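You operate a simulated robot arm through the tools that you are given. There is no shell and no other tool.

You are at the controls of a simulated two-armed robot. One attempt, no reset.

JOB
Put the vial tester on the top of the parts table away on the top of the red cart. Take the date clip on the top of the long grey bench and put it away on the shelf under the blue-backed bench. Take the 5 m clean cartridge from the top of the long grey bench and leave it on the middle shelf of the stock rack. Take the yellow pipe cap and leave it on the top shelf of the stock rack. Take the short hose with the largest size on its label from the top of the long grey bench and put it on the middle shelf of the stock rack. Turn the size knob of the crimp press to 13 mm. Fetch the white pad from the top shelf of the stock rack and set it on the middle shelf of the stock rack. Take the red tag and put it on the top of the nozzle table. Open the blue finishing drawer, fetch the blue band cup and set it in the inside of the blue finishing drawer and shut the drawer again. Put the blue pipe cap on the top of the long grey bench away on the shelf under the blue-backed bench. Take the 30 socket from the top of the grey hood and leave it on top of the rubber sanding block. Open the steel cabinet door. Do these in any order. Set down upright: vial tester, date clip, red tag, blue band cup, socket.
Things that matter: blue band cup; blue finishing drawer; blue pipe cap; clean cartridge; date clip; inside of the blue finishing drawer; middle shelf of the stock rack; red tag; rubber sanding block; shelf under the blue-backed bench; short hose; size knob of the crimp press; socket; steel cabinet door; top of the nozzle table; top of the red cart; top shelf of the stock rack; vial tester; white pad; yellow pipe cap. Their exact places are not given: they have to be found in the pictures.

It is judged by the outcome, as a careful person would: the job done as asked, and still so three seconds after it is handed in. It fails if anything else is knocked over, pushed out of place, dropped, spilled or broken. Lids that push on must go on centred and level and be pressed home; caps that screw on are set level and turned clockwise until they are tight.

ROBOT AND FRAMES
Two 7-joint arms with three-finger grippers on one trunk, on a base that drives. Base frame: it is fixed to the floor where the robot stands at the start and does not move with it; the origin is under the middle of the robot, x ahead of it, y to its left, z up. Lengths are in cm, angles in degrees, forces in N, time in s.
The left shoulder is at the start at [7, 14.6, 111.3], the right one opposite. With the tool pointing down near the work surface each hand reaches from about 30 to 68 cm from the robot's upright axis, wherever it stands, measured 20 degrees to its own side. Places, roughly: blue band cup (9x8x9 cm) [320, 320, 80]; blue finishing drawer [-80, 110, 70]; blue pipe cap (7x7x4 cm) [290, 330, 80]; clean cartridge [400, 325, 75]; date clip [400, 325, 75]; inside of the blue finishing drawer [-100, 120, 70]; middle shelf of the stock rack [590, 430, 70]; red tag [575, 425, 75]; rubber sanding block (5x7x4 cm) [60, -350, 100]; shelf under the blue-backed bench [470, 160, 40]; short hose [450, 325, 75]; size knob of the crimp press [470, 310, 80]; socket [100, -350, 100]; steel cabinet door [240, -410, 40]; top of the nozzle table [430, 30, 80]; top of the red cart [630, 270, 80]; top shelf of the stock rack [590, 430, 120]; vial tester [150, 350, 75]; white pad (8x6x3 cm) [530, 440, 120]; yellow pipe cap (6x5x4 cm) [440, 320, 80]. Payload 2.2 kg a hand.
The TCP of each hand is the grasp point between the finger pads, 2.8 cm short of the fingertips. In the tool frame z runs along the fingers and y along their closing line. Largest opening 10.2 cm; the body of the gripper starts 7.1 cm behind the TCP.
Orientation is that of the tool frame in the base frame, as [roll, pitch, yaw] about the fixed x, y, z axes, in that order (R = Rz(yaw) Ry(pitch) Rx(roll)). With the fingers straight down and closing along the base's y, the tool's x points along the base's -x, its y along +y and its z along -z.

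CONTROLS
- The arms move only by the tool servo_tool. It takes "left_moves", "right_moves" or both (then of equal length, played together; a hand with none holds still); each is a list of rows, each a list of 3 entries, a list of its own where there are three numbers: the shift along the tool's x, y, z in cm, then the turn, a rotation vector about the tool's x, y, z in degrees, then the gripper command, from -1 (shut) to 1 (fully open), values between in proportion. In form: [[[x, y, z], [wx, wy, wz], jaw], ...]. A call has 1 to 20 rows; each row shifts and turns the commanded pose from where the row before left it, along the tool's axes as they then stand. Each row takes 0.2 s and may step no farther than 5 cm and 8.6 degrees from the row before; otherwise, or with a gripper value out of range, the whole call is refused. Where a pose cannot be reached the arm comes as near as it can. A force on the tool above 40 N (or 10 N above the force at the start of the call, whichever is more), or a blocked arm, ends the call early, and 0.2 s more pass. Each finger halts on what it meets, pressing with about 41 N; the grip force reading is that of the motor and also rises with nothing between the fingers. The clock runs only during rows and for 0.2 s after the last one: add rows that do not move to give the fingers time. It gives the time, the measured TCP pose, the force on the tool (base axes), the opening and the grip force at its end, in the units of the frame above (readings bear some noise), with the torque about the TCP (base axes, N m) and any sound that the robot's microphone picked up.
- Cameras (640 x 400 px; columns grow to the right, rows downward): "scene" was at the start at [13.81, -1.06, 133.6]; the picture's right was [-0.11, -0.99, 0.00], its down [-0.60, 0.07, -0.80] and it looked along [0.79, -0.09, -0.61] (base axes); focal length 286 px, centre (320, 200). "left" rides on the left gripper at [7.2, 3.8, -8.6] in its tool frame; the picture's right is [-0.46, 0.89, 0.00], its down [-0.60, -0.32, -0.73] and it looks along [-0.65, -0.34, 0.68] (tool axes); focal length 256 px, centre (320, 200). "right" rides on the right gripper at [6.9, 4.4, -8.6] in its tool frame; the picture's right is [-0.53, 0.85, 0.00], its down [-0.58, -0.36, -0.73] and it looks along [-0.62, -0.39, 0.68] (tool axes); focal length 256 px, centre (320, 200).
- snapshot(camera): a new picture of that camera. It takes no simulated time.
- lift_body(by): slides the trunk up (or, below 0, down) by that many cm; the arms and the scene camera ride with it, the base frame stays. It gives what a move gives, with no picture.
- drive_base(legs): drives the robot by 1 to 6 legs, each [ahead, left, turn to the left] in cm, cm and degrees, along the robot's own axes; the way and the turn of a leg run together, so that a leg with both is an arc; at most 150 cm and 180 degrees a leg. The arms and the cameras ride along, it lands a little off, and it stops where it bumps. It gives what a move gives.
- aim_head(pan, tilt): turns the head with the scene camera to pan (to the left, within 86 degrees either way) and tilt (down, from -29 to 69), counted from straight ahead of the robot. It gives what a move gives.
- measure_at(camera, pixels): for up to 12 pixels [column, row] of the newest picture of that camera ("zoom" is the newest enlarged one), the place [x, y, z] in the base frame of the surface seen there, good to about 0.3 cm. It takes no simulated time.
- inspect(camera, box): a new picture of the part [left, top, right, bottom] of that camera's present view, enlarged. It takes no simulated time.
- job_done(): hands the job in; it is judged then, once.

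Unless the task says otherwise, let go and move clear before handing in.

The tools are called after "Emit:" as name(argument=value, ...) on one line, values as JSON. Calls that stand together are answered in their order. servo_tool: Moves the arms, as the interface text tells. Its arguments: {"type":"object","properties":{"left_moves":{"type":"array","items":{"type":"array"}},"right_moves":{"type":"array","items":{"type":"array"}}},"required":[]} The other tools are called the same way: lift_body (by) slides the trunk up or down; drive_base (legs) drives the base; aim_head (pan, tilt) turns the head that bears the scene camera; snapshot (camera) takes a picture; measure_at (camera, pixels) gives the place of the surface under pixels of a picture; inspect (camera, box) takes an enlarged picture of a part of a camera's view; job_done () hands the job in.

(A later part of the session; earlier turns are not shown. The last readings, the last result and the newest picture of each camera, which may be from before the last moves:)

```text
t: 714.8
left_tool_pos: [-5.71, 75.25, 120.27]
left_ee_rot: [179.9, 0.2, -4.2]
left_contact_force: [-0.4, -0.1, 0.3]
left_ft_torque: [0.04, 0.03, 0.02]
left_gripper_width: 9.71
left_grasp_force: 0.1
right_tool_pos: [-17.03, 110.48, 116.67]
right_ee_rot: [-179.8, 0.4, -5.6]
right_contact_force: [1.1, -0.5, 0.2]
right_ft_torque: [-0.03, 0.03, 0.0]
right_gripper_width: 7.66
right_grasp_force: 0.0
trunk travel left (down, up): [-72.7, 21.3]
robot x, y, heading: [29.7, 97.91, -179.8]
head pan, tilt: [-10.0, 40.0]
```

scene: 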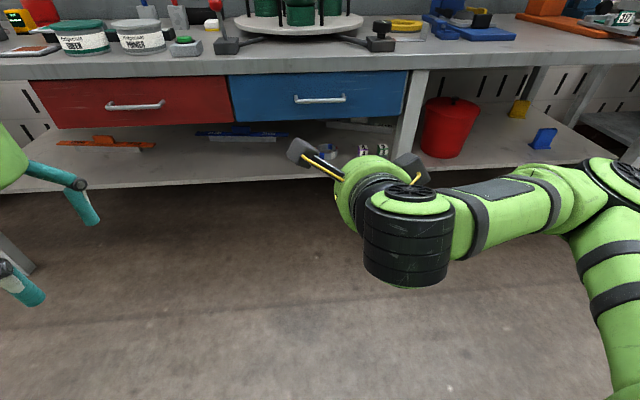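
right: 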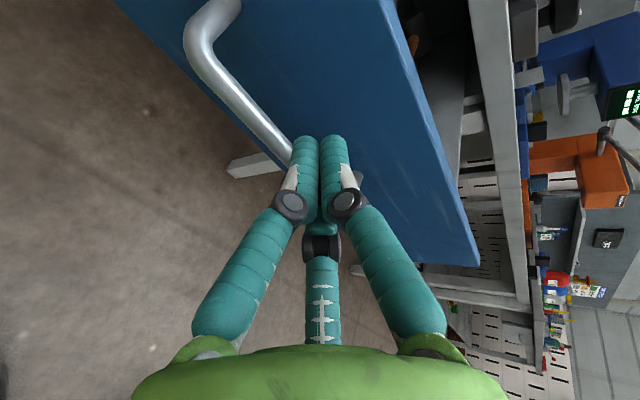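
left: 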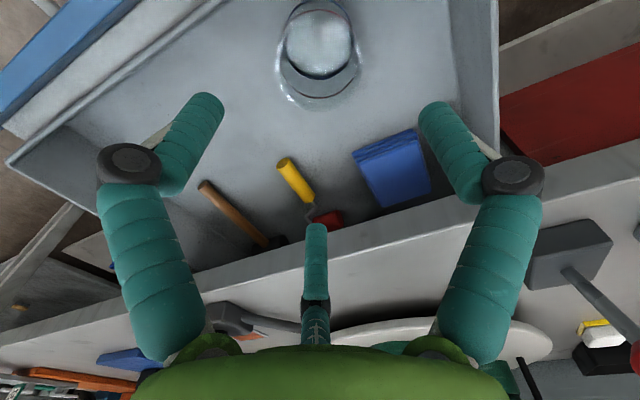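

Right hand restored. Now toward the hood: turn left to face −y and drive down the aisle at x≈−5.

Emit:
drive_base(legs=[[0, 0, 90], [120, -20, 0], [140, -10, 0]])

Emit:
lift_body(by=20)

Emit:
aim_head(pan=40, tilt=20)

Emit:
snapshot(camera="scene")

Emit:
aim_head(pan=0, tilt=20)

Emit:
snapshot(camera="scene")

```text
t: 731.5
left_tool_pos: [35.17, -198.67, 120.25]
left_ee_rot: [179.9, 0.1, 88.4]
left_contact_force: [-0.2, 1.0, 0.7]
left_ft_torque: [-0.01, 0.02, -0.01]
left_gripper_width: 9.7
left_grasp_force: 0.0
right_tool_pos: [0.39, -211.59, 116.7]
right_ee_rot: [-179.7, 0.5, 86.7]
right_contact_force: [0.7, -0.3, 0.2]
right_ft_torque: [0.0, 0.01, 0.02]
right_gripper_width: 7.64
right_grasp_force: 0.1
trunk travel left (down, up): [-72.7, 21.3]
robot x, y, heading: [10.65, -164.28, -87.2]
head pan, tilt: [-10.0, 40.0]
```

```text
t: 733.7
left_tool_pos: [35.04, -198.66, 140.22]
left_ee_rot: [179.9, 0.0, 88.5]
left_contact_force: [-1.1, 0.1, -1.1]
left_ft_torque: [0.0, 0.0, 0.03]
left_gripper_width: 9.67
left_grasp_force: 0.0
right_tool_pos: [0.38, -211.6, 136.68]
right_ee_rot: [-179.7, 0.5, 86.7]
right_contact_force: [0.4, -0.4, 0.4]
right_ft_torque: [0.0, -0.01, -0.01]
right_gripper_width: 7.67
right_grasp_force: 0.1
trunk travel left (down, up): [-92.7, 1.3]
robot x, y, heading: [10.82, -164.27, -87.2]
head pan, tilt: [-10.0, 40.0]
```

```text
t: 734.9
left_tool_pos: [35.06, -198.68, 140.25]
left_ee_rot: [179.9, 0.1, 88.4]
left_contact_force: [-0.4, 0.2, 0.4]
left_ft_torque: [-0.01, -0.01, -0.02]
left_gripper_width: 9.67
left_grasp_force: 0.1
right_tool_pos: [0.43, -211.81, 136.71]
right_ee_rot: [-179.8, 0.5, 86.8]
right_contact_force: [0.0, 0.0, -0.4]
right_ft_torque: [0.01, 0.01, 0.01]
right_gripper_width: 7.64
right_grasp_force: 0.1
trunk travel left (down, up): [-92.7, 1.3]
robot x, y, heading: [10.63, -164.32, -87.4]
head pan, tilt: [40.0, 20.0]
```

```text
taken
```

scene: 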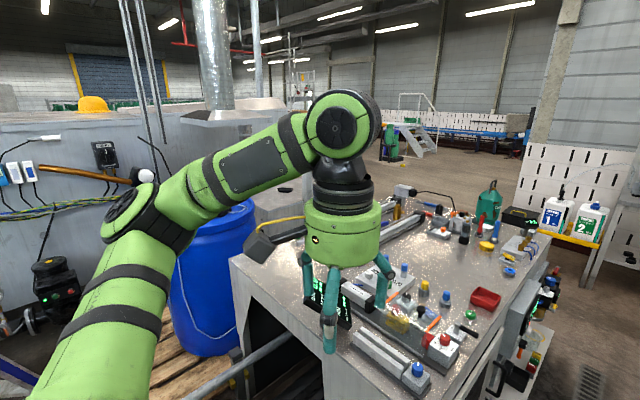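

```text
t: 735.9
left_tool_pos: [35.01, -198.5, 140.29]
left_ee_rot: [179.9, 0.2, 88.4]
left_contact_force: [-0.1, 0.1, -0.3]
left_ft_torque: [0.0, -0.02, 0.0]
left_gripper_width: 9.71
left_grasp_force: 0.0
right_tool_pos: [0.48, -211.63, 136.67]
right_ee_rot: [-179.8, 0.4, 86.8]
right_contact_force: [0.6, 1.4, -0.4]
right_ft_torque: [-0.04, 0.02, 0.01]
right_gripper_width: 7.64
right_grasp_force: 0.1
trunk travel left (down, up): [-92.7, 1.3]
robot x, y, heading: [10.83, -164.34, -87.1]
head pan, tilt: [0.0, 20.0]
```

```text
taken
```

scene: 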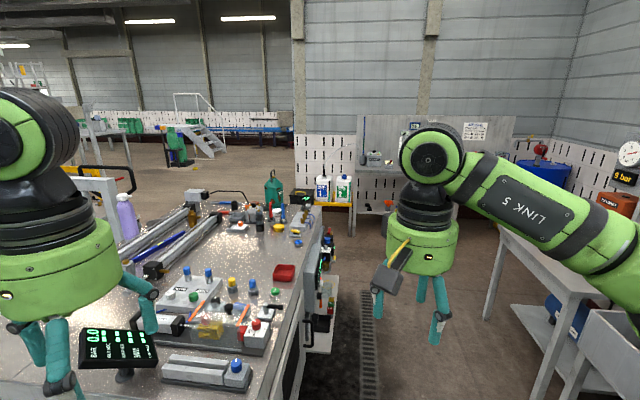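

The hood top holds many items. I'll shift right (to x≈−28) and move ahead along its side, then face it.

Emit:
drive_base(legs=[[60, -38, -3], [90, 0, 0]])

Emit:
aim_head(pan=60, tilt=25)

Emit:
snapshot(camera="scene")

Emit:
inspect(camera="scene", box=[200, 100, 520, 300])

```text
t: 744.1
left_tool_pos: [-2.78, -349.05, 140.26]
left_ee_rot: [179.8, 0.2, 85.9]
left_contact_force: [0.4, -0.4, -0.3]
left_ft_torque: [-0.03, 0.0, 0.01]
left_gripper_width: 9.69
left_grasp_force: 0.0
right_tool_pos: [-38.01, -360.52, 136.83]
right_ee_rot: [-179.9, 0.5, 84.4]
right_contact_force: [-0.6, 0.3, 0.2]
right_ft_torque: [-0.03, 0.0, 0.03]
right_gripper_width: 7.65
right_grasp_force: 0.1
trunk travel left (down, up): [-92.7, 1.3]
robot x, y, heading: [-25.53, -313.83, -89.6]
head pan, tilt: [0.0, 20.0]
```

```text
t: 745.4
left_tool_pos: [-2.87, -349.25, 140.17]
left_ee_rot: [179.9, 0.1, 85.9]
left_contact_force: [0.7, 0.3, -0.2]
left_ft_torque: [0.0, -0.03, 0.0]
left_gripper_width: 9.69
left_grasp_force: 0.1
right_tool_pos: [-38.01, -360.68, 136.75]
right_ee_rot: [-179.8, 0.5, 84.4]
right_contact_force: [0.0, 0.0, 0.7]
right_ft_torque: [0.02, 0.0, 0.01]
right_gripper_width: 7.66
right_grasp_force: 0.0
trunk travel left (down, up): [-92.7, 1.3]
robot x, y, heading: [-25.44, -313.72, -89.5]
head pan, tilt: [60.0, 25.0]
```

```text
taken
```

scene: 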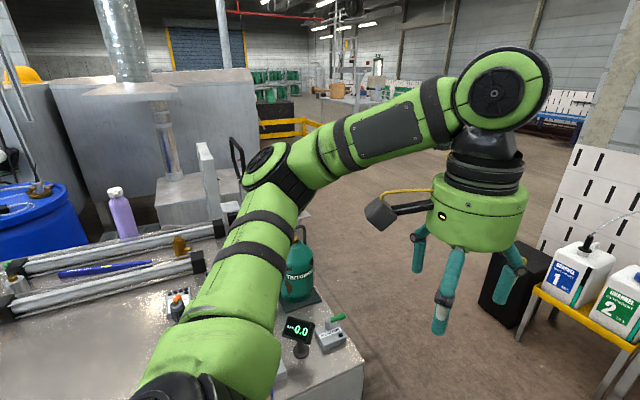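

```text
2.00 times, centred on (360, 200) of scene
```

zoom: 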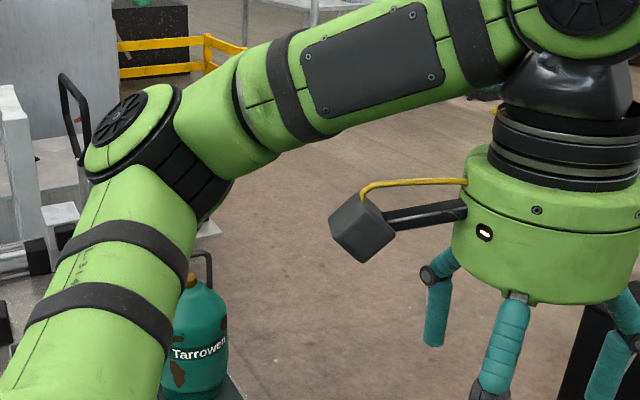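

I'll turn left to face the hood (+x) and look down on it.

Emit:
drive_base(legs=[[0, 0, 90]])

Emit:
aim_head(pan=0, tilt=35)

Emit:
snapshot(camera="scene")

Emit:
inspect(camera="scene", box=[120, 120, 360, 270])

Emit:
inspect(camera="scene", box=[300, 120, 540, 270])

```text
t: 749.6
left_tool_pos: [9.75, -290.72, 140.16]
left_ee_rot: [179.8, 0.1, 176.4]
left_contact_force: [0.2, 0.1, -0.1]
left_ft_torque: [-0.01, 0.0, 0.04]
left_gripper_width: 9.66
left_grasp_force: 0.1
right_tool_pos: [21.46, -325.88, 136.7]
right_ee_rot: [-179.7, 0.5, 174.7]
right_contact_force: [1.0, 0.5, -0.2]
right_ft_torque: [0.03, -0.04, -0.01]
right_gripper_width: 7.66
right_grasp_force: 0.1
trunk travel left (down, up): [-92.7, 1.3]
robot x, y, heading: [-25.56, -313.55, 0.7]
head pan, tilt: [60.0, 25.0]
```

```text
t: 750.9
left_tool_pos: [9.79, -290.63, 140.25]
left_ee_rot: [179.9, 0.2, 176.4]
left_contact_force: [-0.3, -0.6, 0.5]
left_ft_torque: [0.0, 0.01, -0.02]
left_gripper_width: 9.68
left_grasp_force: 0.1
right_tool_pos: [21.35, -325.77, 136.65]
right_ee_rot: [-179.8, 0.5, 174.8]
right_contact_force: [-0.4, 0.2, -0.8]
right_ft_torque: [-0.01, -0.02, 0.0]
right_gripper_width: 7.65
right_grasp_force: 0.0
trunk travel left (down, up): [-92.7, 1.3]
robot x, y, heading: [-25.57, -313.71, 0.7]
head pan, tilt: [0.0, 35.0]
```

```text
taken
```

scene: 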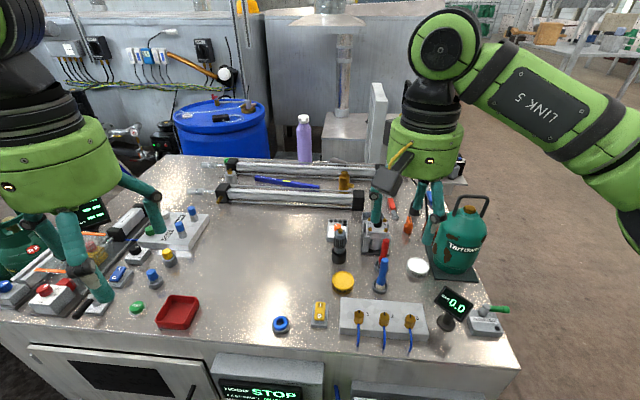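

```text
2.67 times, centred on (240, 195) of scene
```

zoom: 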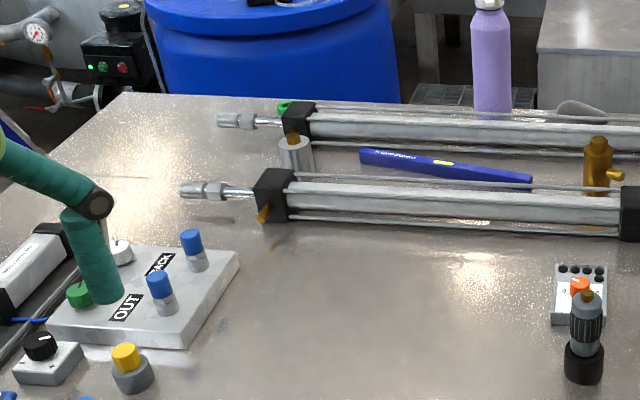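

```text
2.67 times, centred on (420, 195) of scene
```

zoom: 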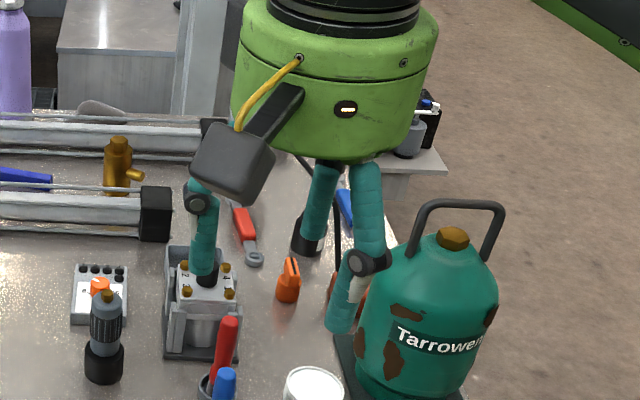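

Emit:
measure_at(camera="scene", pixels=[[375, 240], [338, 240], [230, 178], [343, 180], [407, 225], [418, 265], [392, 210], [343, 280], [320, 312], [380, 320], [300, 260], [500, 330]])

Emit:
snapshot(camera="right")

```text
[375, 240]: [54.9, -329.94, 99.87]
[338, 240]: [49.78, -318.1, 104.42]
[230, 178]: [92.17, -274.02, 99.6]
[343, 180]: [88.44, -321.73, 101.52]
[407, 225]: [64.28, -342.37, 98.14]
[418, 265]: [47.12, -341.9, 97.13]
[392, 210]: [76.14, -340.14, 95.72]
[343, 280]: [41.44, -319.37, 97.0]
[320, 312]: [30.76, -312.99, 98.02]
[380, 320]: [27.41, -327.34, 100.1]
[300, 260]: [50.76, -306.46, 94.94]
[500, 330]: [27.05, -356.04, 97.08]
```

```text
taken
```

right: 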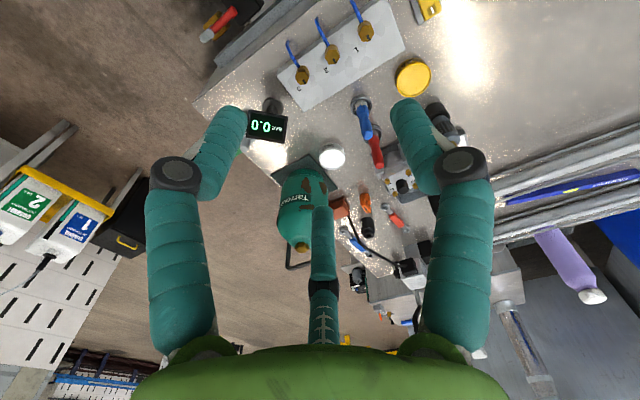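

The items near (60–100,−350) are at the hood's far end, better reached from the −y end. I'll look right to see the floor there.

Emit:
aim_head(pan=-55, tilt=25)

Emit:
snapshot(camera="scene")

Emit:
measure_at(camera="scene", pixels=[[250, 250], [320, 300], [180, 200], [400, 250], [560, 250], [500, 300], [300, 350], [450, 220]])

```text
t: 752.2
left_tool_pos: [9.78, -290.58, 140.26]
left_ee_rot: [179.8, 0.1, 176.4]
left_contact_force: [0.3, -0.3, -0.7]
left_ft_torque: [0.0, 0.01, 0.01]
left_gripper_width: 9.66
left_grasp_force: 0.1
right_tool_pos: [21.5, -325.8, 136.65]
right_ee_rot: [-179.9, 0.4, 174.8]
right_contact_force: [0.5, 0.0, 0.2]
right_ft_torque: [-0.03, 0.03, -0.03]
right_gripper_width: 7.66
right_grasp_force: 0.2
trunk travel left (down, up): [-92.7, 1.3]
robot x, y, heading: [-25.58, -313.87, 0.7]
head pan, tilt: [-55.0, 25.0]
```

```text
taken
```

scene: 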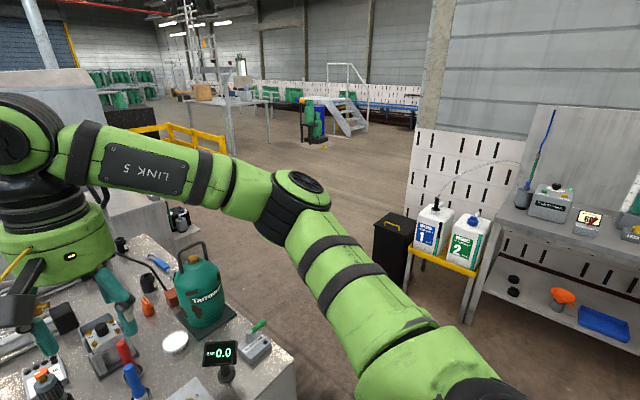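

```text
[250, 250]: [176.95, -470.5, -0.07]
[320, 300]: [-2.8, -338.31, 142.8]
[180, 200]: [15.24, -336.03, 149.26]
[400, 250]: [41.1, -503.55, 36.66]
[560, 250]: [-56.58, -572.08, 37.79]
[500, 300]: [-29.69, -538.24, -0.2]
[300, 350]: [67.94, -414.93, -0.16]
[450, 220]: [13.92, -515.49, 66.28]
```

Floor is free at (68,−415). I'll go around to the hood's end and face +y.

Emit:
drive_base(legs=[[0, -112, 0], [105, 0, 0], [0, 0, 90]])

Emit:
aim_head(pan=0, tilt=35)

Emit:
snapshot(camera="scene")

Emit:
inspect(camera="scene", box=[160, 150, 480, 350])

```text
t: 766.7
left_tool_pos: [57.62, -389.34, 140.15]
left_ee_rot: [179.8, 0.1, -94.5]
left_contact_force: [0.5, -0.8, -0.6]
left_ft_torque: [0.02, 0.0, -0.02]
left_gripper_width: 9.67
left_grasp_force: 0.0
right_tool_pos: [92.87, -378.32, 136.7]
right_ee_rot: [-179.9, 0.5, -96.2]
right_contact_force: [0.2, 0.4, -0.9]
right_ft_torque: [-0.03, 0.02, -0.01]
right_gripper_width: 7.63
right_grasp_force: 0.0
trunk travel left (down, up): [-92.7, 1.3]
robot x, y, heading: [80.24, -424.92, 89.9]
head pan, tilt: [-55.0, 25.0]
```

```text
t: 767.9
left_tool_pos: [57.6, -389.35, 140.23]
left_ee_rot: [179.9, 0.1, -94.6]
left_contact_force: [0.2, 0.3, 0.2]
left_ft_torque: [-0.03, 0.01, -0.01]
left_gripper_width: 9.68
left_grasp_force: 0.1
right_tool_pos: [92.93, -378.33, 136.66]
right_ee_rot: [-179.8, 0.5, -96.2]
right_contact_force: [-0.2, -0.3, -0.1]
right_ft_torque: [-0.01, 0.0, 0.01]
right_gripper_width: 7.64
right_grasp_force: 0.1
trunk travel left (down, up): [-92.7, 1.3]
robot x, y, heading: [80.01, -425.03, 89.7]
head pan, tilt: [0.0, 35.0]
```

```text
taken
```

scene: 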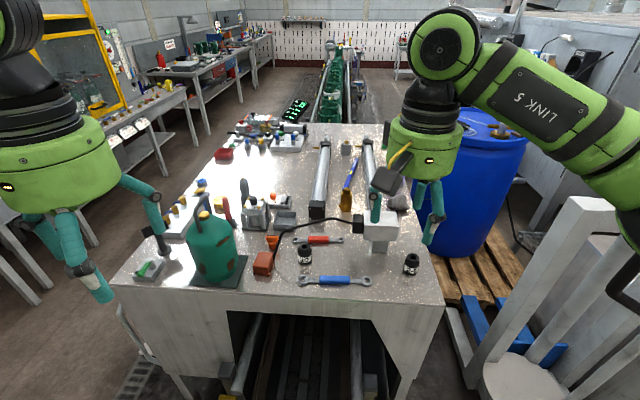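

```text
2.00 times, centred on (320, 250) of scene
```

zoom: 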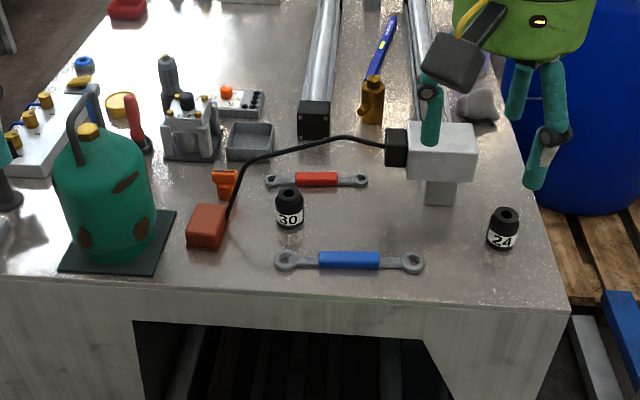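

The "30" socket is at zoom (290,207) and the red-brown sanding block at (207,228). Measuring both.

Emit:
measure_at(camera="zoom", pixels=[[290, 193], [279, 193], [300, 193], [290, 210], [290, 225], [196, 210], [222, 208], [218, 235], [190, 235], [205, 222], [215, 245], [232, 215]])

Emit:
inspect(camera="scene", box=[235, 225, 335, 295])

```text
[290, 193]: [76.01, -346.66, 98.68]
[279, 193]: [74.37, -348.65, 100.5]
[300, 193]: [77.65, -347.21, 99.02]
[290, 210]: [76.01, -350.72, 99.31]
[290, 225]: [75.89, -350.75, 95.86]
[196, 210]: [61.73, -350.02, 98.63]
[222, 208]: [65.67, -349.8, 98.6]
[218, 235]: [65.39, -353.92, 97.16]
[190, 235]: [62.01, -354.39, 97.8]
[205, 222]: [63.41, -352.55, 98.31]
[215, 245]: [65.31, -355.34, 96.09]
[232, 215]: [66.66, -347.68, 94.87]
```

```text
5.71 times, centred on (285, 260) of scene
```

zoom: 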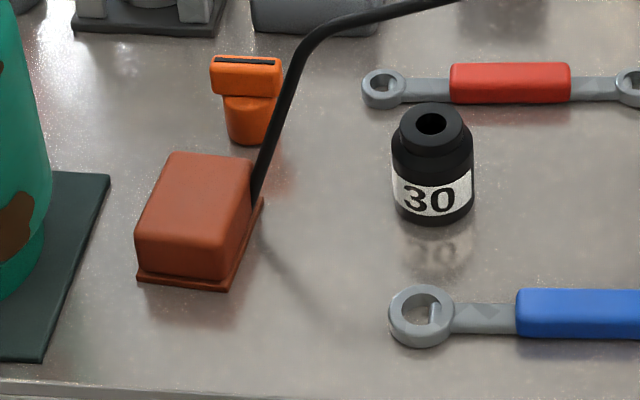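

I'll measure the cable near the block and the exact tops of block and socket.

Emit:
measure_at(camera="zoom", pixels=[[258, 180], [270, 140], [285, 90], [300, 50], [340, 22], [400, 10], [165, 160], [245, 160], [225, 240], [145, 230], [195, 200], [220, 275]])

Emit:
measure_at(camera="zoom", pixels=[[432, 122], [405, 125], [462, 125], [432, 140], [396, 170], [470, 170], [432, 220], [432, 105], [420, 200], [380, 85], [400, 310], [260, 130]])

```text
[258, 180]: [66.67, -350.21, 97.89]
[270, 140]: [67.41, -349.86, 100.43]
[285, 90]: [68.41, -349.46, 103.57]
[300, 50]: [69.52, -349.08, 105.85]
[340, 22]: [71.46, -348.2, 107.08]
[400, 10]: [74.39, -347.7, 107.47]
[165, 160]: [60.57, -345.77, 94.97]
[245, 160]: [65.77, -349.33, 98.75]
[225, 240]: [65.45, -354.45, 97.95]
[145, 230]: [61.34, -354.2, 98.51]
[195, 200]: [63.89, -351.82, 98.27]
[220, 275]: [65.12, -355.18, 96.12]
```

```text
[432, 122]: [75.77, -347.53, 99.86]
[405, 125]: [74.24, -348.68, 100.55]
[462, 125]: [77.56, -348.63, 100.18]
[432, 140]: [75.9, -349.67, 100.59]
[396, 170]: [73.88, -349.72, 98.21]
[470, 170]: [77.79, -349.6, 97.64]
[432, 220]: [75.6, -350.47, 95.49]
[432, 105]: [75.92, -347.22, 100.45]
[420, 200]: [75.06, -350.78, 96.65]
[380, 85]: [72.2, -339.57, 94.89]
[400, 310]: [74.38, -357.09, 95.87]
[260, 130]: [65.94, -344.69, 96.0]
```

The cable arches directly over the 30 socket (z≈107.5), so I'll approach from the front with the right hand tilted 40° forward. Tilting, lowering the trunk 20, and moving the base.

Emit:
servo_tool(right_moves=[[[0, 0, 0], [0, -8, 0], 0.3], [[0, 0, 0], [0, -8, 0], 0.3], [[0, 0, 0], [0, -8, 0], 0.3], [[0, 0, 0], [0, -8, 0], 0.3], [[0, 0, 0], [0, -8, 0], 0.3], [[0, 0, 0], [0, 0, -6], 0.3], [[0, 0, 0], [0, 0, 0], 0.3]])

Emit:
drive_base(legs=[[10, 17, 0]])

Emit:
lift_body(by=-20)

Emit:
aim_head(pan=-10, tilt=35)

Emit:
snapshot(camera="scene")

Emit:
snapshot(camera="right")

```text
t: 769.5
left_tool_pos: [57.55, -389.47, 140.17]
left_ee_rot: [179.9, 0.1, -94.6]
left_contact_force: [-0.1, 0.4, 0.2]
left_ft_torque: [0.0, 0.01, -0.02]
left_gripper_width: 9.68
left_grasp_force: 0.0
right_tool_pos: [92.9, -378.28, 136.64]
right_ee_rot: [-174.5, 40.2, -88.0]
right_contact_force: [-0.2, -0.2, 0.2]
right_ft_torque: [0.02, 0.0, -0.01]
right_gripper_width: 6.61
right_grasp_force: 0.0
trunk travel left (down, up): [-92.7, 1.3]
robot x, y, heading: [80.03, -424.98, 89.9]
head pan, tilt: [0.0, 35.0]
```

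```text
t: 771.1
left_tool_pos: [41.21, -379.95, 140.39]
left_ee_rot: [179.6, 0.2, -94.5]
left_contact_force: [0.4, -0.3, 0.5]
left_ft_torque: [0.03, 0.04, 0.01]
left_gripper_width: 9.69
left_grasp_force: 0.1
right_tool_pos: [76.49, -368.69, 136.89]
right_ee_rot: [-174.9, 40.4, -88.1]
right_contact_force: [0.2, -0.9, 0.3]
right_ft_torque: [0.03, 0.04, 0.01]
right_gripper_width: 6.59
right_grasp_force: 0.1
trunk travel left (down, up): [-92.7, 1.3]
robot x, y, heading: [63.13, -415.52, 89.8]
head pan, tilt: [0.0, 35.0]
```

```text
t: 773.3
left_tool_pos: [40.8, -379.6, 120.37]
left_ee_rot: [179.8, 0.1, -94.5]
left_contact_force: [-0.3, -0.8, 0.3]
left_ft_torque: [-0.02, 0.01, 0.0]
left_gripper_width: 9.7
left_grasp_force: 0.0
right_tool_pos: [75.99, -368.52, 116.8]
right_ee_rot: [-174.6, 40.2, -88.1]
right_contact_force: [0.0, 0.2, -0.1]
right_ft_torque: [0.02, 0.02, 0.01]
right_gripper_width: 6.61
right_grasp_force: 0.1
trunk travel left (down, up): [-72.7, 21.3]
robot x, y, heading: [63.11, -415.37, 89.9]
head pan, tilt: [0.0, 35.0]
```

```text
t: 774.0
left_tool_pos: [40.76, -379.46, 120.15]
left_ee_rot: [179.9, 0.1, -94.5]
left_contact_force: [-0.1, -0.3, -0.7]
left_ft_torque: [0.0, 0.0, 0.03]
left_gripper_width: 9.7
left_grasp_force: 0.0
right_tool_pos: [76.05, -368.45, 116.67]
right_ee_rot: [-174.6, 40.1, -88.2]
right_contact_force: [-0.6, 0.3, -0.2]
right_ft_torque: [-0.01, -0.02, 0.01]
right_gripper_width: 6.64
right_grasp_force: 0.1
trunk travel left (down, up): [-72.7, 21.3]
robot x, y, heading: [62.96, -415.52, 89.9]
head pan, tilt: [-10.0, 35.0]
```

```text
taken
```

scene: 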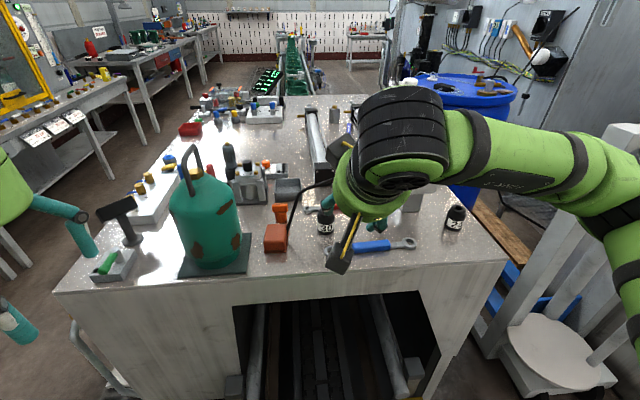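

```text
taken
```

right: 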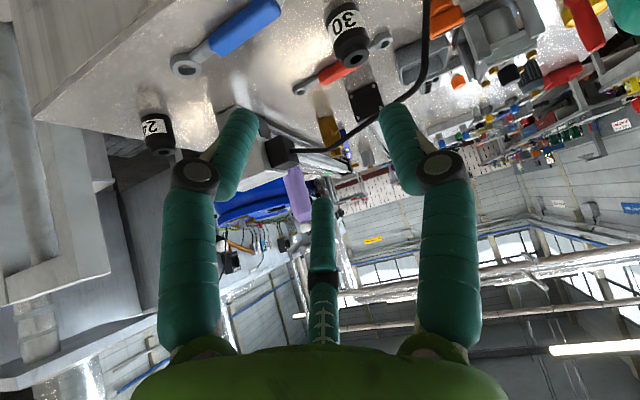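

I'll correct the twist so the closing line is level, drive 8 ahead, and go to the pre-grasp point.

Emit:
servo_tool(right_moves=[[[0, 0, 0], [-4.2, 0, 1], 0.3], [[0, 0, 0], [0, 0, 0], 0.3]])

Emit:
drive_base(legs=[[8, 0, 0]])

Emit:
servo_tool(right_moves=[[[1.0, 0.05, 3.3], [0, 0, 0], 0.3], [[1.0, 0.05, 3.3], [0, 0, 0], 0.3], [[1.0, 0.05, 3.3], [0, 0, 0], 0.3], [[0, 0, 0], [0, 0, 0], 0.3]])

Emit:
snapshot(camera="scene")

Emit:
snapshot(camera="right")

```text
t: 774.6
left_tool_pos: [40.64, -379.6, 120.29]
left_ee_rot: [179.9, 0.1, -94.5]
left_contact_force: [-0.5, -1.0, 0.4]
left_ft_torque: [-0.03, 0.01, 0.0]
left_gripper_width: 9.68
left_grasp_force: 0.0
right_tool_pos: [75.99, -368.45, 116.76]
right_ee_rot: [-179.8, 40.3, -89.3]
right_contact_force: [-0.9, -0.8, -0.1]
right_ft_torque: [-0.02, 0.01, -0.01]
right_gripper_width: 6.62
right_grasp_force: 0.1
trunk travel left (down, up): [-72.7, 21.3]
robot x, y, heading: [63.08, -415.34, 89.9]
head pan, tilt: [-10.0, 35.0]
```

```text
t: 775.7
left_tool_pos: [40.62, -371.89, 120.35]
left_ee_rot: [179.8, 0.2, -94.6]
left_contact_force: [0.3, 0.5, 0.7]
left_ft_torque: [0.0, -0.01, -0.01]
left_gripper_width: 9.71
left_grasp_force: 0.0
right_tool_pos: [76.04, -360.69, 116.81]
right_ee_rot: [-179.7, 40.4, -89.3]
right_contact_force: [-0.5, -0.3, 0.2]
right_ft_torque: [-0.02, 0.02, 0.02]
right_gripper_width: 6.66
right_grasp_force: 0.0
trunk travel left (down, up): [-72.7, 21.3]
robot x, y, heading: [63.16, -407.22, 90.1]
head pan, tilt: [-10.0, 35.0]
```

```text
t: 776.7
left_tool_pos: [40.73, -371.59, 120.34]
left_ee_rot: [179.9, 0.2, -94.5]
left_contact_force: [0.0, -0.1, 0.5]
left_ft_torque: [0.02, 0.0, -0.03]
left_gripper_width: 9.69
left_grasp_force: 0.1
right_tool_pos: [75.88, -356.35, 107.25]
right_ee_rot: [-179.6, 40.4, -89.4]
right_contact_force: [-0.3, 0.5, -0.2]
right_ft_torque: [0.01, -0.03, 0.03]
right_gripper_width: 6.65
right_grasp_force: 0.0
trunk travel left (down, up): [-72.7, 21.3]
robot x, y, heading: [63.04, -407.27, 89.8]
head pan, tilt: [-10.0, 35.0]
```

```text
taken
```

scene: 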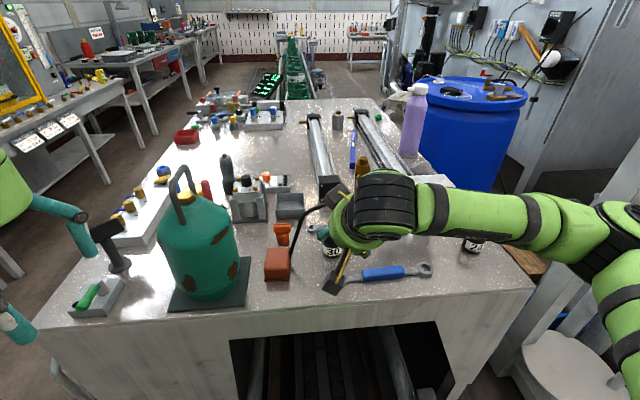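

```text
taken
```

right: 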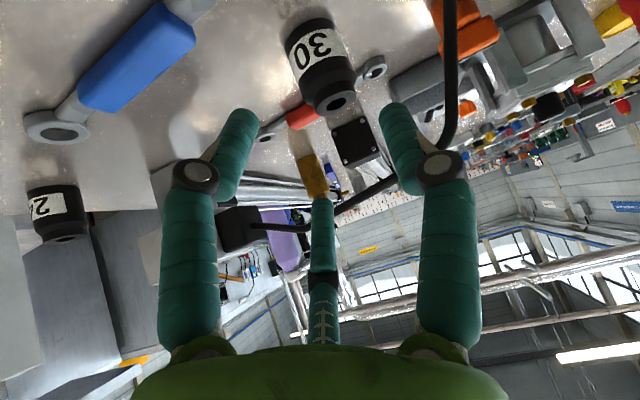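

The socket lies centred between the fingers. Double-checking with measurements before advancing.

Emit:
measure_at(camera="right", pixels=[[318, 45], [295, 50], [345, 45], [335, 100], [320, 95], [352, 90], [440, 125], [380, 185], [300, 220]])

```text
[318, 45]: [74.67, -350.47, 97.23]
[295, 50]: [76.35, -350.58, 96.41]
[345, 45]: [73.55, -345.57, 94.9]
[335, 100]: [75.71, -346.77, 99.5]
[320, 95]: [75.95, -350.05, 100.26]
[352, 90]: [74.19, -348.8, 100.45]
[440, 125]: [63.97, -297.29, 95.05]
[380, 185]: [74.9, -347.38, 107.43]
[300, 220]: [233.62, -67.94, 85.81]
```

Advancing 9.9 along the fingers and closing.

Emit:
servo_tool(right_moves=[[[0, 0, 3.3], [0, 0, 0], 0.3], [[0, 0, 3.3], [0, 0, 0], 0.3], [[0, 0, 3.3], [0, 0, 0], 0.3], [[0, 0, 0], [0, 0, 0], 0.3]])

Emit:
snapshot(camera="right")

Emit:
inspect(camera="scene", box=[250, 160, 450, 310])

```text
t: 777.7
left_tool_pos: [40.67, -371.7, 120.28]
left_ee_rot: [179.9, 0.2, -94.5]
left_contact_force: [-0.9, -0.7, 0.8]
left_ft_torque: [0.01, 0.0, 0.01]
left_gripper_width: 9.67
left_grasp_force: 0.0
right_tool_pos: [76.1, -349.87, 99.66]
right_ee_rot: [-179.7, 40.3, -89.4]
right_contact_force: [-0.1, -0.8, -0.3]
right_ft_torque: [-0.04, -0.01, 0.03]
right_gripper_width: 6.64
right_grasp_force: 0.0
trunk travel left (down, up): [-72.7, 21.3]
robot x, y, heading: [63.23, -407.3, 89.8]
head pan, tilt: [-10.0, 35.0]
```

```text
taken
```

right: 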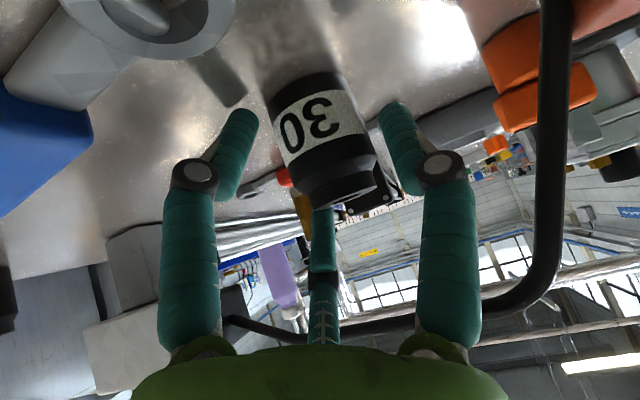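

```text
2.67 times, centred on (350, 235) of scene
```

zoom: 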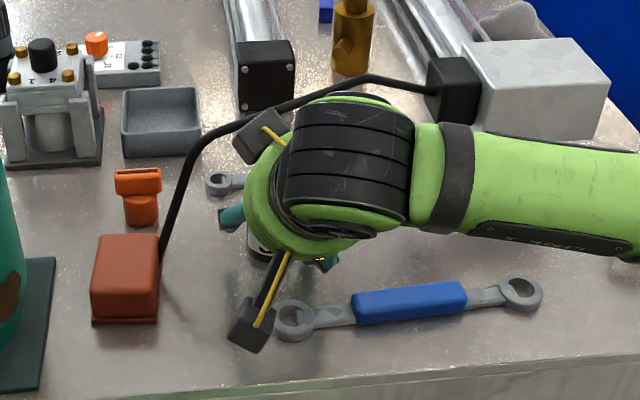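

Emit:
servo_tool(right_moves=[[[0, 0, 0], [0, 0, 0], 0.05], [[0, 0, 0], [0, 0, 0], -0.3], [[0, 0, 0], [0, 0, 0], -1], [[0, 0, 0], [0, 0, 0], -1], [[0, 0, 0], [0, 0, 0], -1]])

Emit:
snapshot(camera="right")

```text
t: 778.9
left_tool_pos: [40.76, -371.58, 120.34]
left_ee_rot: [-179.9, 0.1, -94.7]
left_contact_force: [-0.3, -1.3, 0.6]
left_ft_torque: [-0.01, 0.0, -0.03]
left_gripper_width: 9.7
left_grasp_force: 0.0
right_tool_pos: [76.0, -349.87, 99.71]
right_ee_rot: [-179.8, 40.3, -89.5]
right_contact_force: [-0.9, 1.3, 0.7]
right_ft_torque: [-0.03, 0.05, 0.0]
right_gripper_width: 4.93
right_grasp_force: 41.1
trunk travel left (down, up): [-72.7, 21.3]
robot x, y, heading: [63.04, -407.41, 89.8]
head pan, tilt: [-10.0, 35.0]
```

```text
taken
```

right: 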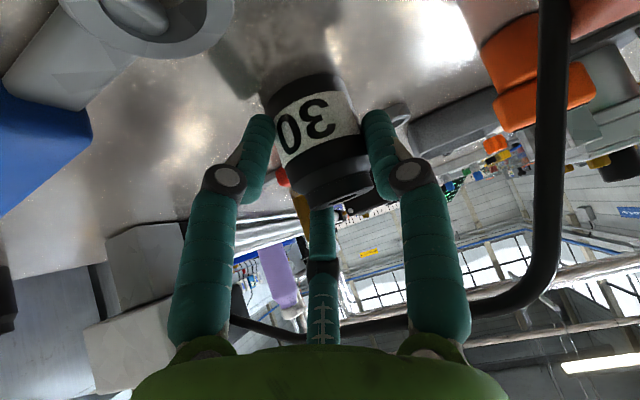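

Gripped (reads 4.9). Lifting straight up 1, then checking.

Emit:
servo_tool(right_moves=[[[-0.64, 0, -0.77], [0, 0, 0], -1], [[0, 0, 0], [0, 0, 0], -1]])

Emit:
snapshot(camera="right")

```text
t: 779.5
left_tool_pos: [40.8, -371.6, 120.26]
left_ee_rot: [179.9, 0.1, -94.5]
left_contact_force: [-0.6, 0.0, -0.7]
left_ft_torque: [0.03, -0.04, 0.02]
left_gripper_width: 9.73
left_grasp_force: 0.0
right_tool_pos: [76.06, -350.08, 100.56]
right_ee_rot: [-179.6, 40.1, -89.2]
right_contact_force: [0.1, -0.3, -1.0]
right_ft_torque: [-0.01, -0.02, 0.04]
right_gripper_width: 4.9
right_grasp_force: 41.4
trunk travel left (down, up): [-72.7, 21.3]
robot x, y, heading: [63.37, -407.27, 89.8]
head pan, tilt: [-10.0, 35.0]
```

```text
taken
```

right: 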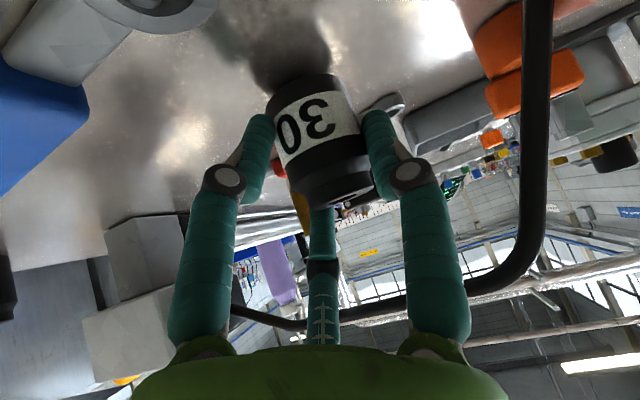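

Held. Raising 1.6 more, backing out 14 from under the cable, then sidestepping left 12.7 to the block.

Emit:
servo_tool(right_moves=[[[-1.03, 0, -1.23], [0, 0, 0], -1], [[0, 0, 0], [0, 0, 0], -1]])

Emit:
drive_base(legs=[[-14, 0, 0], [0, 12.7, 0]])

Emit:
snapshot(camera="scene")

Emit:
inspect(camera="scene", box=[260, 190, 420, 310])

```text
t: 780.1
left_tool_pos: [40.68, -371.66, 120.33]
left_ee_rot: [179.9, 0.1, -94.6]
left_contact_force: [-0.4, -0.7, 0.4]
left_ft_torque: [0.01, 0.04, 0.01]
left_gripper_width: 9.67
left_grasp_force: 0.0
right_tool_pos: [75.93, -350.02, 102.14]
right_ee_rot: [-179.8, 40.3, -89.3]
right_contact_force: [-1.2, 0.3, -1.5]
right_ft_torque: [0.0, -0.02, 0.0]
right_gripper_width: 4.9
right_grasp_force: 41.3
trunk travel left (down, up): [-72.7, 21.3]
robot x, y, heading: [63.4, -407.14, 89.9]
head pan, tilt: [-10.0, 35.0]
```

```text
t: 782.2
left_tool_pos: [28.29, -385.71, 120.35]
left_ee_rot: [179.7, 0.0, -94.5]
left_contact_force: [-0.8, 0.3, 0.4]
left_ft_torque: [-0.01, 0.03, 0.0]
left_gripper_width: 9.68
left_grasp_force: 0.1
right_tool_pos: [63.54, -363.99, 102.19]
right_ee_rot: [-179.8, 40.3, -89.4]
right_contact_force: [0.9, -0.2, -2.7]
right_ft_torque: [0.01, 0.01, 0.06]
right_gripper_width: 4.89
right_grasp_force: 41.1
trunk travel left (down, up): [-72.7, 21.3]
robot x, y, heading: [50.48, -421.09, 90.0]
head pan, tilt: [-10.0, 35.0]
```

```text
taken
```

scene: 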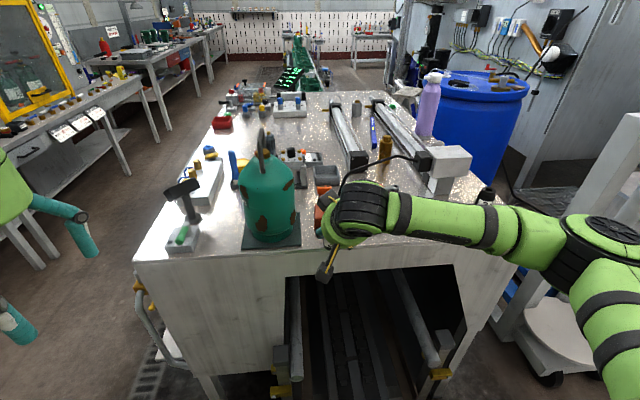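

```text
3.33 times, centred on (340, 250) of scene
```

zoom: 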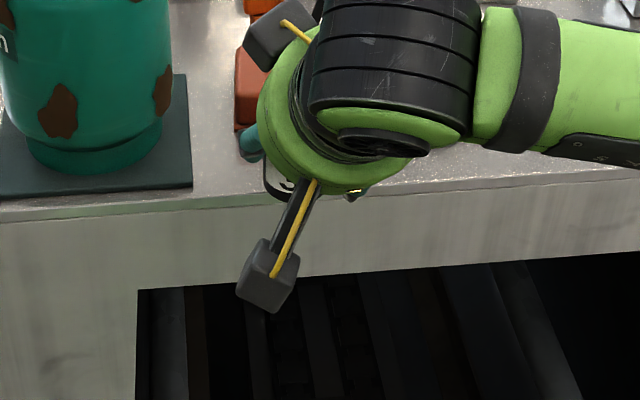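

Raising 3.3 so the socket clears the block top, then driving 10 ahead over the block.

Emit:
servo_tool(right_moves=[[[-1.1, 0, -1.3], [0, 0, 0], -1], [[-1.1, 0, -1.3], [0, 0, 0], -1], [[0, 0, 0], [0, 0, 0], -1]])

Emit:
drive_base(legs=[[9.8, 0, 0]])

Emit:
snapshot(camera="right")

Emit:
snapshot(camera="scene")

Emit:
inspect(camera="scene", box=[260, 160, 420, 280])

```text
t: 783.0
left_tool_pos: [28.15, -385.58, 120.26]
left_ee_rot: [179.9, 0.1, -94.5]
left_contact_force: [-0.5, 0.1, -0.1]
left_ft_torque: [0.01, 0.0, 0.02]
left_gripper_width: 9.68
left_grasp_force: 0.1
right_tool_pos: [63.36, -363.89, 105.47]
right_ee_rot: [-179.6, 40.3, -89.2]
right_contact_force: [-0.8, -0.3, -2.7]
right_ft_torque: [-0.01, -0.01, -0.02]
right_gripper_width: 4.89
right_grasp_force: 40.5
trunk travel left (down, up): [-72.7, 21.3]
robot x, y, heading: [50.38, -421.27, 90.2]
head pan, tilt: [-10.0, 35.0]
```

```text
t: 784.2
left_tool_pos: [28.12, -376.13, 120.49]
left_ee_rot: [179.8, 0.2, -94.5]
left_contact_force: [-0.1, -0.7, -1.1]
left_ft_torque: [0.03, -0.01, 0.01]
left_gripper_width: 9.68
left_grasp_force: 0.1
right_tool_pos: [63.55, -354.47, 105.58]
right_ee_rot: [-179.6, 40.3, -89.4]
right_contact_force: [0.4, 0.2, -1.6]
right_ft_torque: [0.0, -0.01, -0.01]
right_gripper_width: 4.89
right_grasp_force: 41.0
trunk travel left (down, up): [-72.7, 21.3]
robot x, y, heading: [50.88, -411.37, 89.9]
head pan, tilt: [-10.0, 35.0]
```

```text
taken
```

right: 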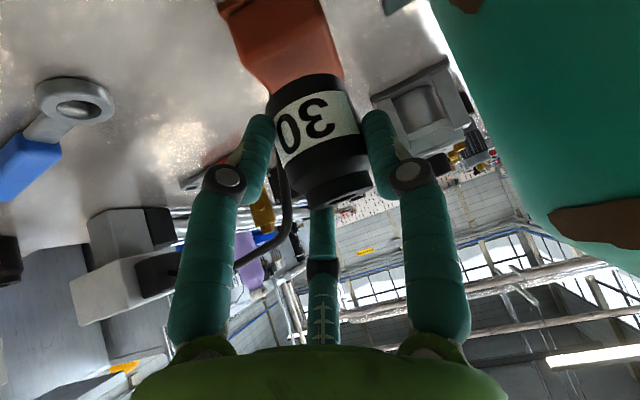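

```text
taken
```

scene: 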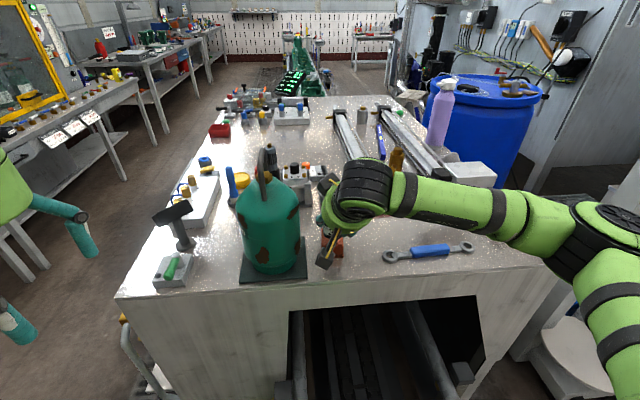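

```text
3.33 times, centred on (340, 220) of scene
```

zoom: 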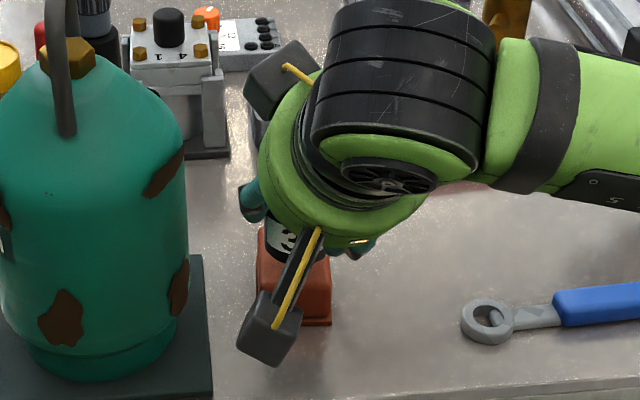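

Emit:
measure_at(camera="right", pixels=[[290, 60], [262, 75], [332, 65], [290, 20], [250, 60], [245, 20], [320, 10], [225, 3], [300, 100], [280, 45]])

Emit:
measure_at(camera="zoom", pixels=[[300, 270], [320, 290], [265, 245], [275, 240], [320, 310], [325, 265], [290, 265]])

```text
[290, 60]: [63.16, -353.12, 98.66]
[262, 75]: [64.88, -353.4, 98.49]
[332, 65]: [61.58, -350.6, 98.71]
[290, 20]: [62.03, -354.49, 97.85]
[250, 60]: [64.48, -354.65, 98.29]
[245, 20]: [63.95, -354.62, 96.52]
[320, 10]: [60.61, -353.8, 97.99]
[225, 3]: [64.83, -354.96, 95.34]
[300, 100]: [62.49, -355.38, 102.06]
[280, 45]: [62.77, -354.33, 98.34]
```

```text
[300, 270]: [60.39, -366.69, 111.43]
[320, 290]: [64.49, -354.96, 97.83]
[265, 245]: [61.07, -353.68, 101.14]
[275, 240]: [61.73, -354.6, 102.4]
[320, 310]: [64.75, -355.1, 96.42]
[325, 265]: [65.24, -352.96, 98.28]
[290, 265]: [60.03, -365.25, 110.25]
```

Block centre (63.3,−352.1), top 98.4. Shifting 0.7 forward and lowering 2.2, then creeping.

Emit:
servo_tool(right_moves=[[[-0.54, 0.1, 0.45], [0, 0, 0], -1], [[0.9, 0, 1.07], [0, 0, 0], -1], [[0.39, 0, 0.46], [0, 0, 0], -1], [[0, 0, 0], [0, 0, 0], -1]])

Emit:
servo_tool(right_moves=[[[0.19, 0, 0.23], [0, 0, 0], -1], [[0, 0, 0], [0, 0, 0], -1]])

Emit:
servo_tool(right_moves=[[[0.19, 0, 0.23], [0, 0, 0], -1], [[0, 0, 0], [0, 0, 0], -1]])

```text
t: 785.2
left_tool_pos: [28.17, -376.13, 120.21]
left_ee_rot: [179.8, 0.1, -94.6]
left_contact_force: [-0.2, -0.7, 0.5]
left_ft_torque: [0.02, -0.01, 0.01]
left_gripper_width: 9.68
left_grasp_force: 0.1
right_tool_pos: [63.35, -353.68, 103.49]
right_ee_rot: [-179.7, 40.3, -89.4]
right_contact_force: [0.7, -0.3, -1.2]
right_ft_torque: [-0.05, 0.01, -0.01]
right_gripper_width: 4.92
right_grasp_force: 40.9
trunk travel left (down, up): [-72.7, 21.3]
robot x, y, heading: [50.45, -411.81, 89.8]
head pan, tilt: [-10.0, 35.0]
```

```text
t: 785.8
left_tool_pos: [28.34, -375.9, 120.28]
left_ee_rot: [179.8, 0.2, -94.6]
left_contact_force: [0.2, 0.8, 0.0]
left_ft_torque: [-0.05, -0.01, -0.05]
left_gripper_width: 9.69
left_grasp_force: 0.1
right_tool_pos: [63.41, -353.67, 103.28]
right_ee_rot: [-179.7, 40.4, -89.4]
right_contact_force: [0.0, 0.4, 2.3]
right_ft_torque: [-0.03, 0.06, -0.04]
right_gripper_width: 4.91
right_grasp_force: 41.4
trunk travel left (down, up): [-72.7, 21.3]
robot x, y, heading: [50.75, -411.47, 89.9]
head pan, tilt: [-10.0, 35.0]
```

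```text
t: 786.4
left_tool_pos: [28.1, -376.15, 120.39]
left_ee_rot: [179.9, 0.4, -94.6]
left_contact_force: [0.3, 1.2, 0.1]
left_ft_torque: [-0.04, -0.01, 0.0]
left_gripper_width: 9.71
left_grasp_force: 0.1
right_tool_pos: [63.4, -353.65, 103.22]
right_ee_rot: [-179.8, 40.8, -89.6]
right_contact_force: [0.1, 2.4, 14.9]
right_ft_torque: [0.02, 0.1, -0.02]
right_gripper_width: 4.91
right_grasp_force: 40.8
trunk travel left (down, up): [-72.7, 21.3]
robot x, y, heading: [50.89, -411.97, 89.8]
head pan, tilt: [-10.0, 35.0]
```

Contact. Easing, opening slightly, and checking.

Emit:
servo_tool(right_moves=[[[-0.13, 0, -0.15], [0, 0, 0], -1], [[0, 0, 0], [0, 0, 0], -0.02], [[0, 0, 0], [0, 0, 0], 0.04], [[0, 0, 0], [0, 0, 0], 0.12], [[0, 0, 0], [0, 0, 0], 0.15], [[0, 0, 0], [0, 0, 0], 0.15]])

Emit:
snapshot(camera="right")

```text
t: 787.8
left_tool_pos: [28.21, -376.07, 120.3]
left_ee_rot: [179.9, 0.1, -94.6]
left_contact_force: [-0.5, 0.0, 0.2]
left_ft_torque: [-0.01, 0.02, 0.0]
left_gripper_width: 9.72
left_grasp_force: 0.0
right_tool_pos: [63.39, -353.56, 103.27]
right_ee_rot: [-179.5, 40.3, -89.4]
right_contact_force: [-0.4, 0.5, 0.3]
right_ft_torque: [-0.04, 0.01, 0.03]
right_gripper_width: 5.87
right_grasp_force: 0.0
trunk travel left (down, up): [-72.7, 21.3]
robot x, y, heading: [51.02, -412.14, 90.1]
head pan, tilt: [-10.0, 35.0]
```

```text
taken
```

right: 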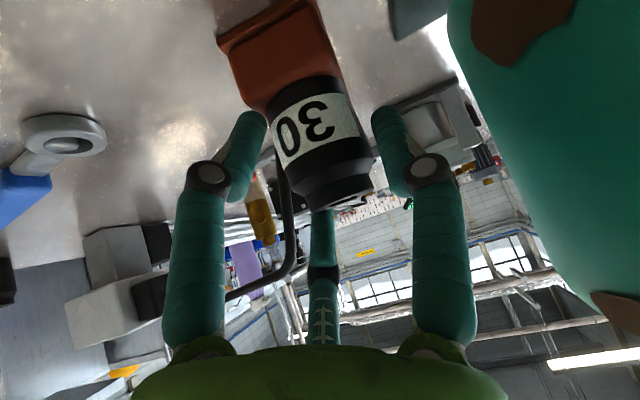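

Released and standing. Withdrawing straight back along the fingers.

Emit:
servo_tool(right_moves=[[[0, 0, -2], [0, 0, 0], 0.15], [[0, 0, -3], [0, 0, 0], 0.15], [[0, 0, -4], [0, 0, 0], 0.15], [[0, 0, -4], [0, 0, 0], 0.15], [[0, 0, 0], [0, 0, 0], 0.15]])

Emit:
drive_base(legs=[[-25, 0, 0]])

Emit:
snapshot(camera="scene")

Emit:
inspect(camera="scene", box=[260, 140, 420, 260])

```text
t: 789.0
left_tool_pos: [28.2, -375.91, 120.26]
left_ee_rot: [179.8, 0.1, -94.6]
left_contact_force: [0.1, -1.0, -0.1]
left_ft_torque: [-0.06, 0.0, -0.02]
left_gripper_width: 9.7
left_grasp_force: 0.1
right_tool_pos: [63.32, -361.88, 112.92]
right_ee_rot: [-179.6, 40.1, -89.4]
right_contact_force: [0.0, -0.8, 0.2]
right_ft_torque: [-0.05, -0.02, -0.04]
right_gripper_width: 5.88
right_grasp_force: 0.0
trunk travel left (down, up): [-72.7, 21.3]
robot x, y, heading: [50.6, -411.85, 90.3]
head pan, tilt: [-10.0, 35.0]
```

```text
t: 790.8
left_tool_pos: [28.11, -401.0, 120.2]
left_ee_rot: [179.9, 0.1, -94.4]
left_contact_force: [0.2, 0.1, -0.2]
left_ft_torque: [-0.03, 0.0, 0.0]
left_gripper_width: 9.7
left_grasp_force: 0.0
right_tool_pos: [63.2, -386.77, 112.89]
right_ee_rot: [-179.6, 40.2, -89.2]
right_contact_force: [1.3, -0.1, 0.3]
right_ft_torque: [-0.02, 0.0, 0.04]
right_gripper_width: 5.86
right_grasp_force: 0.0
trunk travel left (down, up): [-72.7, 21.3]
robot x, y, heading: [50.43, -436.88, 89.9]
head pan, tilt: [-10.0, 35.0]
```

```text
taken
```

scene: 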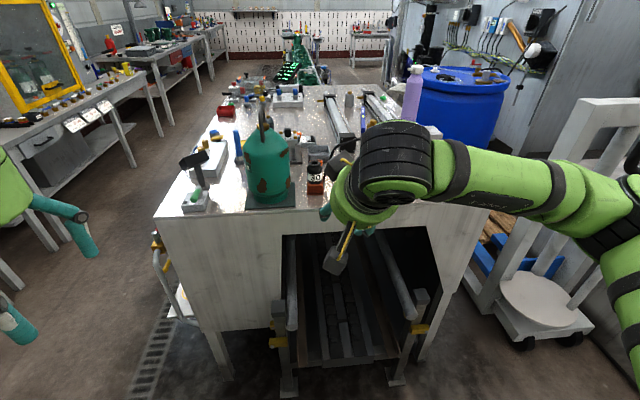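

```text
3.33 times, centred on (340, 200) of scene
```

zoom: 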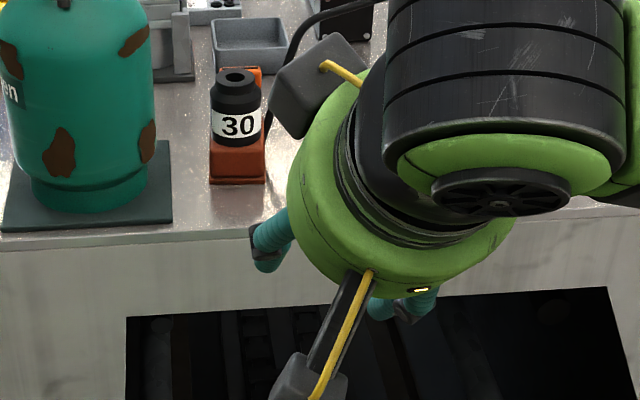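

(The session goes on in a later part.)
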